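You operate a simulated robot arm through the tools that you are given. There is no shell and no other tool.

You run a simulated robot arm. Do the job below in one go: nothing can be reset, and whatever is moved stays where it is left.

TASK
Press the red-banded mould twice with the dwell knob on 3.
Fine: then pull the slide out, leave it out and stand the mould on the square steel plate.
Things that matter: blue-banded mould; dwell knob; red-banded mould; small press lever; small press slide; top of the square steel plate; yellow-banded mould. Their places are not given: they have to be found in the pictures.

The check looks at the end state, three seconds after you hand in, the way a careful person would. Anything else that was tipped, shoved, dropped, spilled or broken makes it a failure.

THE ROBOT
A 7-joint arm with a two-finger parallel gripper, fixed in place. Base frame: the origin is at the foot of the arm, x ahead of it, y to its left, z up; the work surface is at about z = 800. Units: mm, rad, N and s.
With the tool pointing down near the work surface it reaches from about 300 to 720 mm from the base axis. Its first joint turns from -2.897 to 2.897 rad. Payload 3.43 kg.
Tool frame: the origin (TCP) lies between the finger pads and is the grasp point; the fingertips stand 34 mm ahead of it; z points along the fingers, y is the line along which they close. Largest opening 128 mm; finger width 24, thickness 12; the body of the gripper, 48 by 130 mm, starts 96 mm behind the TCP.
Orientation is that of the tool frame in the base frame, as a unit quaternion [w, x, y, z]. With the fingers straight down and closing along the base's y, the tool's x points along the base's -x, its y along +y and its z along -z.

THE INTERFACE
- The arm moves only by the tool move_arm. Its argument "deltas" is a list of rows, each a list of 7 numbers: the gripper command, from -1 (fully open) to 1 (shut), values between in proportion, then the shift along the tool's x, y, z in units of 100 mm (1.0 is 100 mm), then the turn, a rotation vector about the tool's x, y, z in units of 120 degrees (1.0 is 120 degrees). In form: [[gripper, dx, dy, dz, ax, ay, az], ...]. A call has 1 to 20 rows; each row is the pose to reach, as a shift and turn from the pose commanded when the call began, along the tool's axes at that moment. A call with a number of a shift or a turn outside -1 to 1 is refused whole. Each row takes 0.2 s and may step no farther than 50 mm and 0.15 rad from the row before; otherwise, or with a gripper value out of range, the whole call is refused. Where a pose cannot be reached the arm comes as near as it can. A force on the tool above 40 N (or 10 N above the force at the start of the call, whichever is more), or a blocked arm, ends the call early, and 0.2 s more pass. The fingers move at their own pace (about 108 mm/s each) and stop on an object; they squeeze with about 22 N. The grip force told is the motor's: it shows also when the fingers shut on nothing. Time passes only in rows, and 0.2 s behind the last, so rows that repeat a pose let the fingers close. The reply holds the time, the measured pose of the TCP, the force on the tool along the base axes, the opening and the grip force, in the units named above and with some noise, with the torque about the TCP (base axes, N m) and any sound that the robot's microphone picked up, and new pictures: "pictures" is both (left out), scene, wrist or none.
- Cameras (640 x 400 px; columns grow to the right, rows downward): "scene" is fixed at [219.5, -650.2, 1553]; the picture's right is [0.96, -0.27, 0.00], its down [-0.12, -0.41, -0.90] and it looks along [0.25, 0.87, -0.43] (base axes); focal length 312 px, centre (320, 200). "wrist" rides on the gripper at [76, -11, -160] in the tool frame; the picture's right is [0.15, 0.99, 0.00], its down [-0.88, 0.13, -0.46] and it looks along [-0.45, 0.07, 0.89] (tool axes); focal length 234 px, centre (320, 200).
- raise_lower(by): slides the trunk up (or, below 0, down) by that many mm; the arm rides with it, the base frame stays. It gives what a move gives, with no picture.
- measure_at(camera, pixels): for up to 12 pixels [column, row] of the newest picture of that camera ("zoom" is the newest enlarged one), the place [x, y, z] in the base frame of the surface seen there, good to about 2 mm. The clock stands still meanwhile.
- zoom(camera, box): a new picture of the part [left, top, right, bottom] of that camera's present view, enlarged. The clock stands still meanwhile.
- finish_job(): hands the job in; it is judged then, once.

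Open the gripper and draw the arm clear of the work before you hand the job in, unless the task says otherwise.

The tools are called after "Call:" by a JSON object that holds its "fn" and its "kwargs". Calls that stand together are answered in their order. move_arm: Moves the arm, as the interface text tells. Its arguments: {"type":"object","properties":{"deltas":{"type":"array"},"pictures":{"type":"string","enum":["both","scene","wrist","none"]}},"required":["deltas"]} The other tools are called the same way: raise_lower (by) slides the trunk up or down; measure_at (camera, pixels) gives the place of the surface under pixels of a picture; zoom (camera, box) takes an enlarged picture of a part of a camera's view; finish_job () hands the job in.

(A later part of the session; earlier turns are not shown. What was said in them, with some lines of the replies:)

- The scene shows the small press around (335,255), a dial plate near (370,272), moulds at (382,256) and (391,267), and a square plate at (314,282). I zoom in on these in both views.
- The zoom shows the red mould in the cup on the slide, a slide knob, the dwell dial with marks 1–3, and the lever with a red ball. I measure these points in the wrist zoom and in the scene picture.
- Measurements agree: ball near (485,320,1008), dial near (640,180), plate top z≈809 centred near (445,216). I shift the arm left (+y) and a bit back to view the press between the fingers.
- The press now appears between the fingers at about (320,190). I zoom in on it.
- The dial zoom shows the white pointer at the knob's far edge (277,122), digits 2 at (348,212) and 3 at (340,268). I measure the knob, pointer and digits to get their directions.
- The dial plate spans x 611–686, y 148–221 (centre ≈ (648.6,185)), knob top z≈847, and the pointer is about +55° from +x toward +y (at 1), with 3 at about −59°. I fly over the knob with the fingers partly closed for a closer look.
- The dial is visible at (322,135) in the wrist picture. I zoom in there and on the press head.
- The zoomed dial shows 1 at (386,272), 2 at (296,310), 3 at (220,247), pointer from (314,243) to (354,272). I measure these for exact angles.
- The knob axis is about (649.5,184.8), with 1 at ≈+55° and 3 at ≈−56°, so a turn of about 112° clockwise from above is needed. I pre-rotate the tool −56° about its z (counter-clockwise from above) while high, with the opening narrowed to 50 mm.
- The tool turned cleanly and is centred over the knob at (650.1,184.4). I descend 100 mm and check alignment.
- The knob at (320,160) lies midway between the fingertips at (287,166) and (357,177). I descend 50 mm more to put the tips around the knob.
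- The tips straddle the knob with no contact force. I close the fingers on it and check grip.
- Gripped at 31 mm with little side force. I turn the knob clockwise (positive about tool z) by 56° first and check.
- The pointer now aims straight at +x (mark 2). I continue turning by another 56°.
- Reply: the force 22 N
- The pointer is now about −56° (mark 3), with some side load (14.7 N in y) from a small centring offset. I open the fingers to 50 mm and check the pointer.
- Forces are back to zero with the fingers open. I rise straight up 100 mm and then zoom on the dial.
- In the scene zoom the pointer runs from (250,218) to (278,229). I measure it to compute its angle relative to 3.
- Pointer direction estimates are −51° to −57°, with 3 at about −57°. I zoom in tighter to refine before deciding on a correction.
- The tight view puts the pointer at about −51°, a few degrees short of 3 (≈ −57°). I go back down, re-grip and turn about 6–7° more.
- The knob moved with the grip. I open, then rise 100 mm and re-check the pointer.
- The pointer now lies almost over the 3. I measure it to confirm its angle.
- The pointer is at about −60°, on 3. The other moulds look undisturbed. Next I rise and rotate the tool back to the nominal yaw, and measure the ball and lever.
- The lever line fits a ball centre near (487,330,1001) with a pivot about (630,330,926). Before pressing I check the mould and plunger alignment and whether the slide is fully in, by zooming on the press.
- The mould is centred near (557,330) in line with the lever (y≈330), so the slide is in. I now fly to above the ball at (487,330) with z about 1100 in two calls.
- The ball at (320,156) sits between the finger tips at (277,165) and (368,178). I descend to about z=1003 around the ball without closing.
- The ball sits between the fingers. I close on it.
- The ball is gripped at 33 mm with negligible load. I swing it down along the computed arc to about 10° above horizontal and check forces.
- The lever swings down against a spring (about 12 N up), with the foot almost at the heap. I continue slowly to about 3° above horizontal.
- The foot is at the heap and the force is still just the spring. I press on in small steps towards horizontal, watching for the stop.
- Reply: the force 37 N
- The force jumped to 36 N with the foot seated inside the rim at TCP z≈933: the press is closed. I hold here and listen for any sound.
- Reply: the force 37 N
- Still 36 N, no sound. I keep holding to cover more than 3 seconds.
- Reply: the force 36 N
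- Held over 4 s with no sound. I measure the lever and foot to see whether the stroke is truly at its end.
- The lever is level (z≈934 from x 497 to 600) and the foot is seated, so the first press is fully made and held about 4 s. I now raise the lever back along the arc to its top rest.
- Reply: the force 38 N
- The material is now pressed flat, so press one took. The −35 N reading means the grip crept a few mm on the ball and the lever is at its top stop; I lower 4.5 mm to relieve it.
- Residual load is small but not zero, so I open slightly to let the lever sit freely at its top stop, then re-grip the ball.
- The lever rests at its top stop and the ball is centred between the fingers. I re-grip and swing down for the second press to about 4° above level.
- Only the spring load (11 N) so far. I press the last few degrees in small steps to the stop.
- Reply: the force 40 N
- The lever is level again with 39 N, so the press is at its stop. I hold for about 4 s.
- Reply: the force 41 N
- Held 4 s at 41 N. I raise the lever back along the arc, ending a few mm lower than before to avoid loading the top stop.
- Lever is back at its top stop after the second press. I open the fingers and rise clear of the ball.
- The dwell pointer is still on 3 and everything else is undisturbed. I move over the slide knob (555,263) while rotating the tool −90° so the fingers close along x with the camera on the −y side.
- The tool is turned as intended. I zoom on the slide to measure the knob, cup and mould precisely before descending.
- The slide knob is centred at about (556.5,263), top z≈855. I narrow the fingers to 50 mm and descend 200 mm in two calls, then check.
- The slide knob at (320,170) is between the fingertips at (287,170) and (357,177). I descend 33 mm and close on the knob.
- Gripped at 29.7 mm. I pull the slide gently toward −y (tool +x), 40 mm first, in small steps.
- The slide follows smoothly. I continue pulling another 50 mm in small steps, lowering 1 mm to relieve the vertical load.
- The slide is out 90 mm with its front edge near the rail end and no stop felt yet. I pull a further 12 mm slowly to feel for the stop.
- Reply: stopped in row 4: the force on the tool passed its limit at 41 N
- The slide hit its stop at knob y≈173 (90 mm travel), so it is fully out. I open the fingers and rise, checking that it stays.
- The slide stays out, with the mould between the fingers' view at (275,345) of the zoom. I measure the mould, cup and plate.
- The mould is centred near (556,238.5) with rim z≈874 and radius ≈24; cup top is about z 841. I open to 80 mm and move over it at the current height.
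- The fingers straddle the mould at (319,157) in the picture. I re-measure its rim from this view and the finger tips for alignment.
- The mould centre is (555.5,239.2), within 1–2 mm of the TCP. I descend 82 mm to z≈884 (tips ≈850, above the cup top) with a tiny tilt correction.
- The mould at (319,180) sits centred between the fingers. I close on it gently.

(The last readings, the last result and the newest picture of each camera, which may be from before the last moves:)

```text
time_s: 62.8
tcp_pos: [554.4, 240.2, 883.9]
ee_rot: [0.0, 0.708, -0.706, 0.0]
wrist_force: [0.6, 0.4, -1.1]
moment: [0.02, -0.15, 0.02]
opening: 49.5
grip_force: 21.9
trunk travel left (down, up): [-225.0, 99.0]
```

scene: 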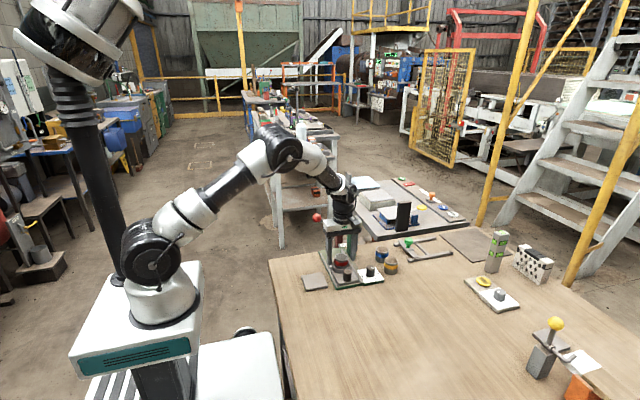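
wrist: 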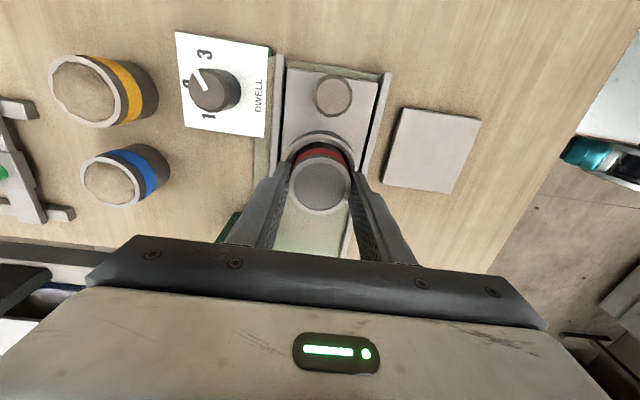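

Gripped at 49.5 mm. I lift slowly straight up out of the cup, 60 mm.

Call:
{"fn": "move_arm", "kwargs": {"deltas": [[0.7, 0, 0, 0, 0, 0, 0], [0.7, 0, 0, -0.05, 0, 0, 0], [0.7, 0, 0, -0.12, 0, 0, 0], [0.7, 0, 0, -0.22, 0, 0, 0], [0.7, 0, 0, -0.35, 0, 0, 0], [0.7, 0, 0, -0.5, 0, 0, 0], [0.7, 0, 0, -0.6, 0, 0, 0], [0.7, 0, 0, -0.6, 0, 0, 0]], "pictures": "both"}}

Call:
{"fn": "zoom", "kwargs": {"camera": "scene", "box": [290, 200, 400, 300]}}

```text
time_s: 64.6
tcp_pos: [554.1, 241.7, 945.0]
ee_rot: [0.0, 0.709, -0.706, 0.0]
wrist_force: [-0.5, -0.2, -4.4]
moment: [-0.02, -0.03, 0.04]
opening: 49.3
grip_force: 22.3
trunk travel left (down, up): [-225.0, 99.0]
```

scene: 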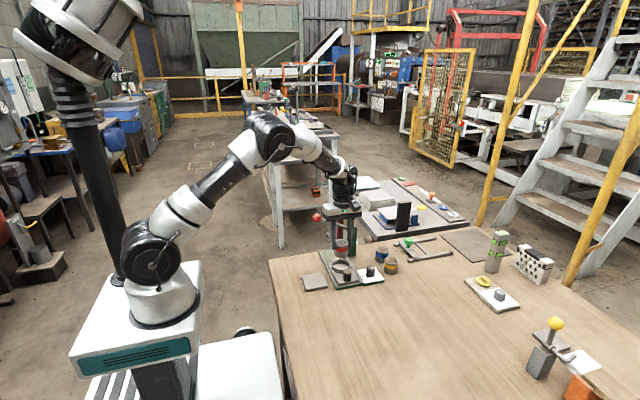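
wrist: 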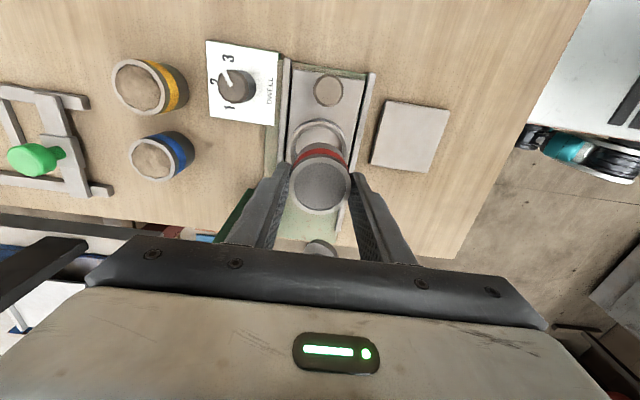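

```text
4.00 times, centred on (345, 250) of scene
```

zoom: 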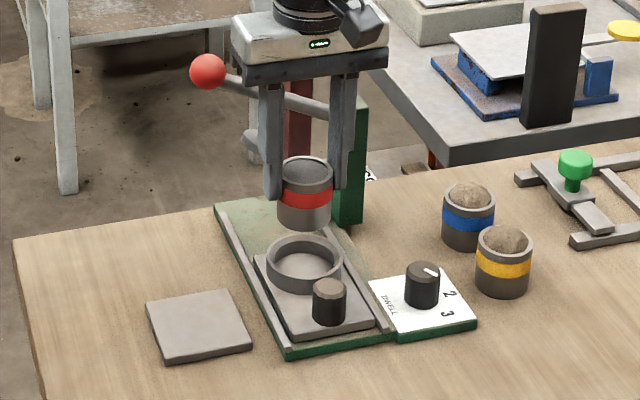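

The mould is lifted cleanly (≈4 N weight). I measure the cup floor and plate in this view, then move over the plate.

Call:
{"fn": "measure_at", "kwargs": {"camera": "zoom", "pixels": [[305, 275], [300, 280], [305, 228], [290, 225], [198, 328], [150, 305], [220, 292], [248, 345], [168, 360], [305, 160]]}}

Call:
{"fn": "move_arm", "kwargs": {"deltas": [[0.7, 0.04, 0.15, 0, 0, 0, 0], [0.7, 0.08, 0.35, 0, 0, 0, 0], [0.7, 0.12, 0.55, 0, 0, 0, 0]], "pictures": "none"}}

Call:
{"fn": "move_arm", "kwargs": {"deltas": [[0.7, 0.04, 0.18, 0, 0, 0, 0], [0.7, 0.08, 0.37, 0, 0, 0, 0], [0.7, 0.12, 0.545, 0, 0, 0, 0], [0.7, 0.12, 0.545, 0, 0, 0, 0], [0.7, 0.12, 0.545, 0, 0, 0, 0]], "pictures": "both"}}

```text
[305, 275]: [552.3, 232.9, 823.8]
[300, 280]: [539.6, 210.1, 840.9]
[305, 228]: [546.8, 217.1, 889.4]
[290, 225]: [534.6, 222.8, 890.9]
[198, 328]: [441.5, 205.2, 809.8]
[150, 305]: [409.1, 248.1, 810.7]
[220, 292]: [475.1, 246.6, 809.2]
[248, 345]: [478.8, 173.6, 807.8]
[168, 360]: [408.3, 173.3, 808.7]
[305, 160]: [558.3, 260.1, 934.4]
```

```text
time_s: 65.4
tcp_pos: [499.0, 228.6, 945.7]
ee_rot: [0.0, 0.707, -0.707, 0.0]
wrist_force: [-0.5, -0.4, -3.5]
moment: [-0.01, 0.03, 0.0]
opening: 49.3
grip_force: 21.6
trunk travel left (down, up): [-225.0, 99.0]
```

```text
time_s: 66.6
tcp_pos: [444.8, 215.4, 946.1]
ee_rot: [0.0, 0.708, -0.706, 0.0]
wrist_force: [-0.2, 0.5, -4.8]
moment: [0.0, -0.03, 0.03]
opening: 49.2
grip_force: 21.6
trunk travel left (down, up): [-225.0, 99.0]
```

scene: 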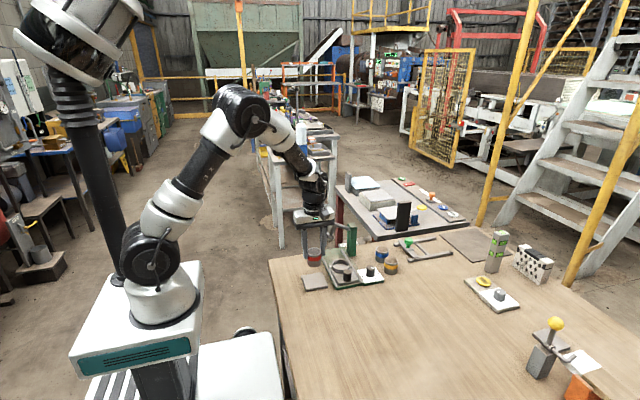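
wrist: 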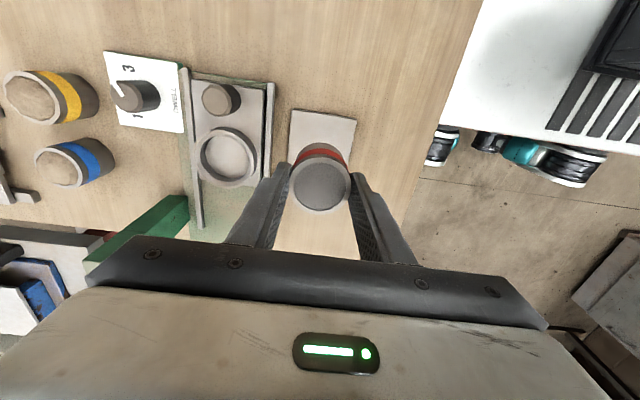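

The cup floor was z 823.8, so the mould's bottom is about 60 mm below the TCP and contact is expected at TCP z≈870. I lower 65 mm and check.

Call:
{"fn": "move_arm", "kwargs": {"deltas": [[0.7, 0, 0, 0.25, 0, 0, 0], [0.7, 0, 0, 0.45, 0, 0, 0], [0.7, 0, 0, 0.58, 0, 0, 0], [0.7, 0, 0, 0.65, 0, 0, 0], [0.7, 0, 0, 0.65, 0, 0, 0]], "pictures": "both"}}

Call:
{"fn": "zoom", "kwargs": {"camera": "scene", "box": [280, 220, 380, 300]}}

```text
time_s: 67.8
tcp_pos: [444.3, 217.8, 881.2]
ee_rot: [0.0, 0.708, -0.706, 0.0]
wrist_force: [-0.6, 0.1, -3.7]
moment: [-0.02, -0.02, 0.0]
opening: 49.4
grip_force: 21.9
trunk travel left (down, up): [-225.0, 99.0]
```

scene: 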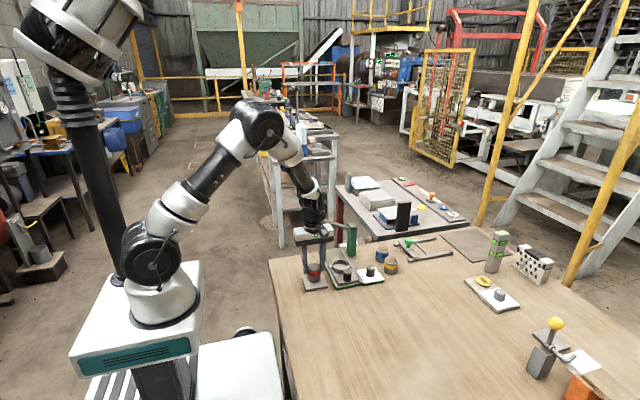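
wrist: 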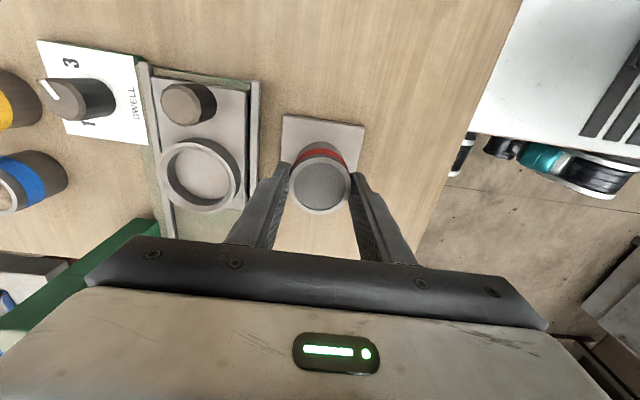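

```text
5.00 times, centred on (330, 260) of scene
```

zoom: 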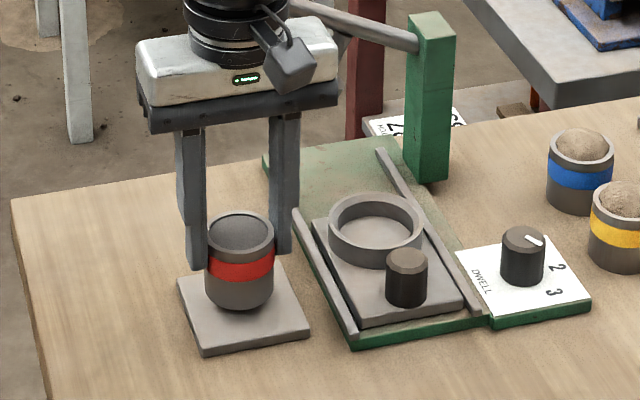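

The mould hangs over the plate centre about 11 mm up. I lower in small steps and watch the vertical force for contact.

Call:
{"fn": "move_arm", "kwargs": {"deltas": [[0.7, 0, 0, 0.03, 0, 0, 0], [0.7, 0, 0, 0.055, 0, 0, 0], [0.7, 0, 0, 0.075, 0, 0, 0], [0.7, 0, 0, 0.09, 0, 0, 0], [0.7, 0, 0, 0.1, 0, 0, 0], [0.7, 0, 0, 0.1, 0, 0, 0]], "pictures": "none"}}

```text
time_s: 69.2
tcp_pos: [443.2, 216.0, 872.6]
ee_rot: [0.0, 0.708, -0.706, -0.001]
wrist_force: [-1.2, -0.2, 1.3]
moment: [-0.05, 0.2, 0.01]
opening: 49.5
grip_force: 21.9
trunk travel left (down, up): [-225.0, 99.0]
```

The load went from −4 N to about +1 N, so the mould is touching the plate. I lower 1 mm more to seat it and view.

Call:
{"fn": "move_arm", "kwargs": {"deltas": [[0.7, 0, 0, 0.006, 0, 0, 0], [0.7, 0, 0, 0.01, 0, 0, 0], [0.7, 0, 0, 0.01, 0, 0, 0]], "pictures": "both"}}

Call:
{"fn": "zoom", "kwargs": {"camera": "scene", "box": [285, 230, 345, 300]}}

```text
time_s: 70.0
tcp_pos: [444.1, 216.9, 869.8]
ee_rot: [-0.001, 0.708, -0.706, 0.0]
wrist_force: [-2.2, -1.6, 16.5]
moment: [-0.03, 0.37, -0.02]
opening: 49.4
grip_force: 21.7
trunk travel left (down, up): [-225.0, 99.0]
```

scene: 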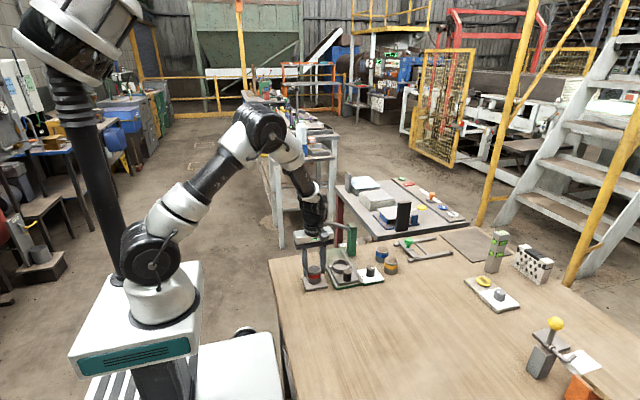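
wrist: 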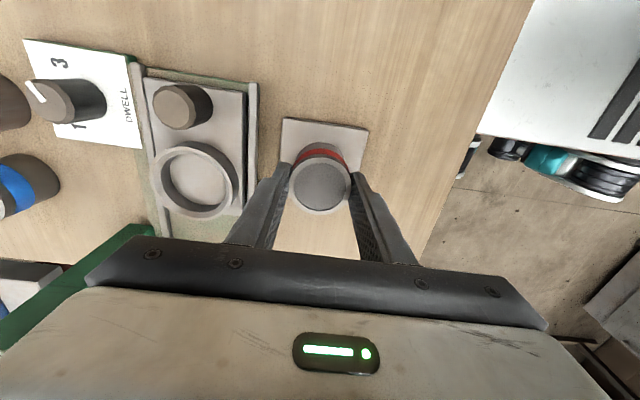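

```text
5.71 times, centred on (315, 265) of scene
```

zoom: 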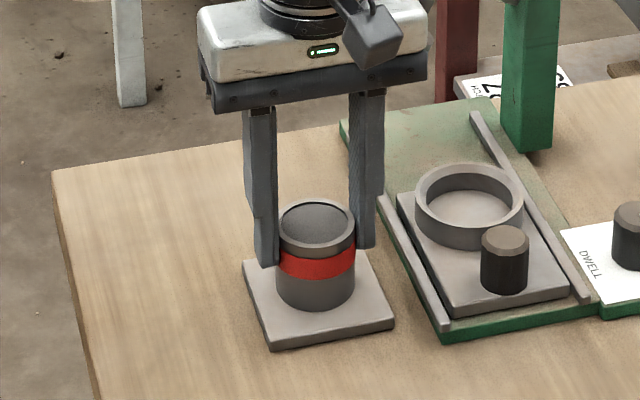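

The mould is seated upright with 16.5 N. I ease up 1 mm to relieve the load, then open the fingers gradually to 76 mm.

Call:
{"fn": "move_arm", "kwargs": {"deltas": [[0.7, 0, 0, -0.01, 0, 0, 0], [0.7, 0, 0, -0.01, 0, 0, 0], [0.2, 0, 0, -0.01, 0, 0, 0], [0.05, 0, 0, -0.01, 0, 0, 0], [-0.19, 0, 0, -0.01, 0, 0, 0], [-0.19, 0, 0, -0.01, 0, 0, 0]], "pictures": "both"}}

Call:
{"fn": "zoom", "kwargs": {"camera": "scene", "box": [285, 230, 345, 300]}}

```text
time_s: 71.4
tcp_pos: [443.6, 216.1, 870.3]
ee_rot: [0.0, 0.709, -0.705, -0.001]
wrist_force: [-0.1, -0.2, 0.3]
moment: [0.0, 0.0, -0.03]
opening: 76.1
grip_force: 0.1
trunk travel left (down, up): [-225.0, 99.0]
```

scene: 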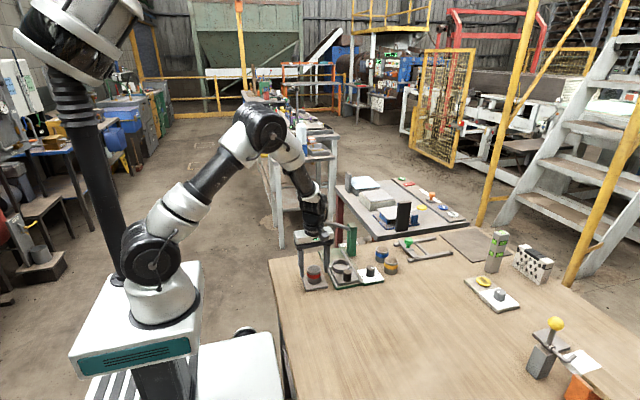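
wrist: 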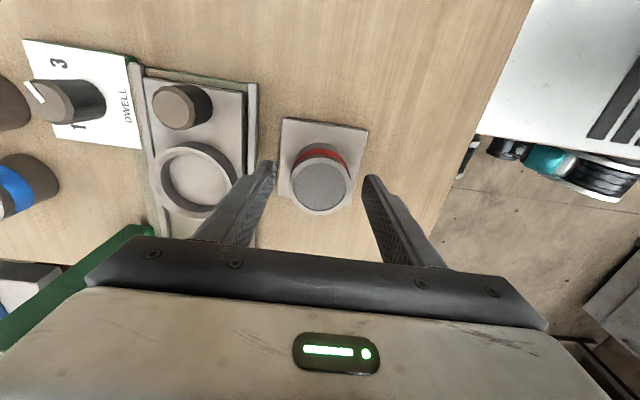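

```text
5.71 times, centred on (315, 265) of scene
```

zoom: 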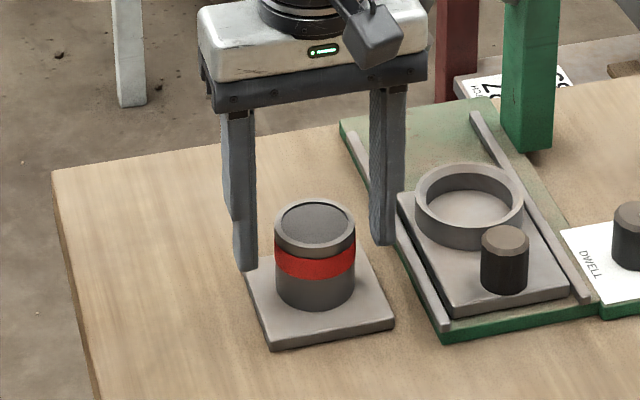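

The mould stands upright on the plate with the fingers free. I rise straight up 200 mm, clear of everything.

Call:
{"fn": "move_arm", "kwargs": {"deltas": [[-0.19, 0, 0, -0.2, 0, 0, 0], [-0.19, 0, 0, -0.5, 0, 0, 0], [-0.19, 0, 0, -0.9, 0, 0, 0], [-0.19, 0, 0, -1.0, 0, 0, 0]], "pictures": "none"}}

Call:
{"fn": "move_arm", "kwargs": {"deltas": [[-0.19, 0, 0, -0.4, 0, 0, 0], [-0.19, 0, 0, -0.8, 0, 0, 0], [-0.19, 0, 0, -1.0, 0, 0, 0], [-0.19, 0, 0, -1.0, 0, 0, 0]], "pictures": "none"}}

Call:
{"fn": "move_arm", "kwargs": {"deltas": [[-0.6, 0.3, 0.1, -0.3, 0, 0, 0], [-1, 0.6, 0.2, -0.5, 0, 0, 0], [-1, 0.9, 0.3, -0.6, 0, 0, 0], [-1, 0.9, 0.3, -0.6, 0, 0, 0]], "pictures": "both"}}

Call:
{"fn": "zoom", "kwargs": {"camera": "scene", "box": [285, 205, 415, 300]}}

```text
time_s: 72.4
tcp_pos: [443.8, 217.4, 968.3]
ee_rot: [0.001, 0.708, -0.706, 0.0]
wrist_force: [0.5, -0.1, 0.2]
moment: [0.01, 0.0, 0.01]
opening: 75.8
grip_force: 0.1
trunk travel left (down, up): [-225.0, 99.0]
```

```text
time_s: 73.4
tcp_pos: [445.3, 219.4, 1068.8]
ee_rot: [0.0, 0.709, -0.706, 0.0]
wrist_force: [-0.3, -0.4, -0.2]
moment: [0.01, -0.01, 0.01]
opening: 76.1
grip_force: 0.1
trunk travel left (down, up): [-225.0, 99.0]
```

```text
time_s: 74.4
tcp_pos: [415.4, 126.5, 1131.1]
ee_rot: [0.0, 0.708, -0.706, 0.0]
wrist_force: [0.4, -0.6, -0.3]
moment: [0.04, -0.01, 0.02]
opening: 127.9
grip_force: 0.1
trunk travel left (down, up): [-225.0, 99.0]
```

scene: 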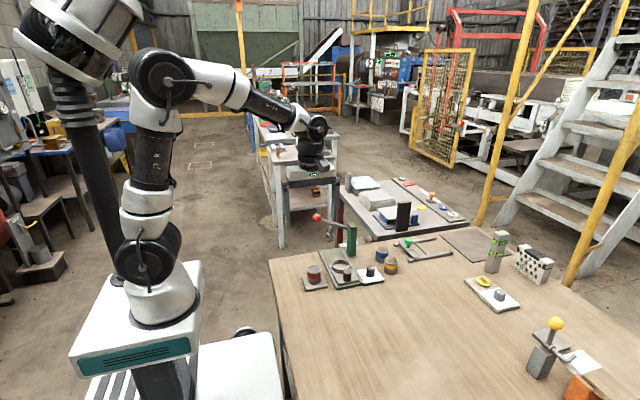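
wrist: 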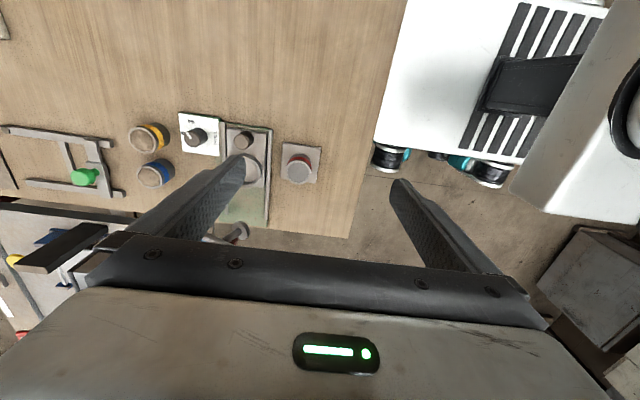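

```text
4.21 times, centred on (350, 252) of scene
```

zoom: 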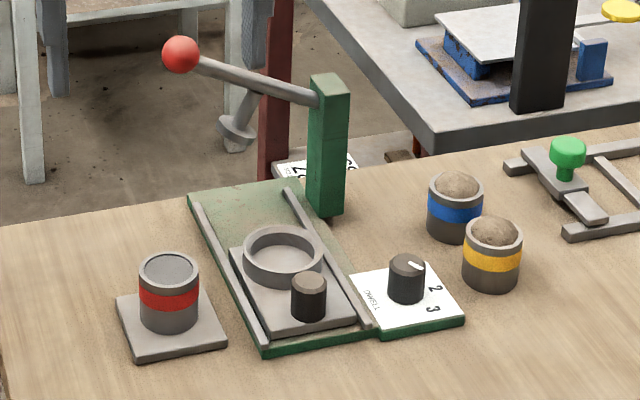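

Everything looks in place: mould on the plate, slide out, lever up, pointer toward 3. I do a last measurement of the pointer, mould and the other moulds.

Call:
{"fn": "measure_at", "kwargs": {"camera": "zoom", "pixels": [[168, 270], [147, 275], [190, 272], [118, 300], [224, 345], [410, 263], [423, 269], [492, 232], [456, 185], [308, 280], [180, 55], [433, 309]]}}

Call:
{"fn": "zoom", "kwargs": {"camera": "scene", "box": [360, 258, 395, 285]}}

```text
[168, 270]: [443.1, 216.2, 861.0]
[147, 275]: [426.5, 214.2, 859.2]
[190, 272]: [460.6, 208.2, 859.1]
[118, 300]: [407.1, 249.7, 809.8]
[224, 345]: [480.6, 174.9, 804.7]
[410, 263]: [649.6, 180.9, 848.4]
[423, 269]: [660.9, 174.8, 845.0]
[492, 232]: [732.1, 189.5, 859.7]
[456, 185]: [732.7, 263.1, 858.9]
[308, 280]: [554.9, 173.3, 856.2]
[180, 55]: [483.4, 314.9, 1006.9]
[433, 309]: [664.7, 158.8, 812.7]
```

```text
14.81 times, centred on (378, 272) of scene
```

zoom: 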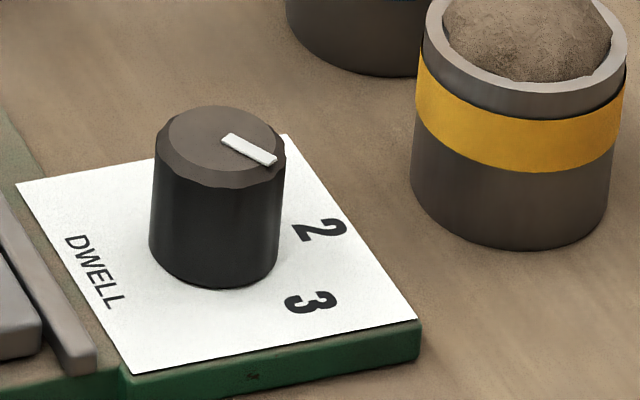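

I check the pointer's ends in this tight zoom for a final angle.

Call:
{"fn": "measure_at", "kwargs": {"camera": "zoom", "pixels": [[228, 138], [239, 144], [250, 149], [261, 155], [271, 160], [312, 303], [320, 230]]}}

```text
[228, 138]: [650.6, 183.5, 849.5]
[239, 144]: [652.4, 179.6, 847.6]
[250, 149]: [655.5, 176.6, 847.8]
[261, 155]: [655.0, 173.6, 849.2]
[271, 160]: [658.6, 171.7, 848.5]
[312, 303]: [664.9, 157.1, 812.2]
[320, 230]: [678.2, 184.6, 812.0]
```

The pointer reads about −56° to −58°, on the 3. The mould stands at (443,216) on the plate, the slide is out, the lever is up, and the other moulds are where they were. The gripper is open and clear, so I hand in.

Call:
{"fn": "finish_job", "kwargs": {}}

```text
The job is handed in.
```

The job is done and handed in. The red-banded mould was pressed twice with the dwell knob on 3, and it now stands upright on the square steel plate.

- **Dwell knob:** I turned it from 1 to 3 before pressing. The pointer ended within about 5° of the 3 mark.
- **Presses:** I brought the lever down to its stop twice, held it about 4 s each time, and returned it to its top rest after each press. No sound came from the press. After the first press the material was flat. I could not see a further change after the second.
- **Slide:** I pulled it out about 90 mm to its stop and left it there.
- **Mould:** It stands near the middle of the plate.
- **Everything else:** The blue- and yellow-banded moulds are where they started. The gripper is open and clear of the work.
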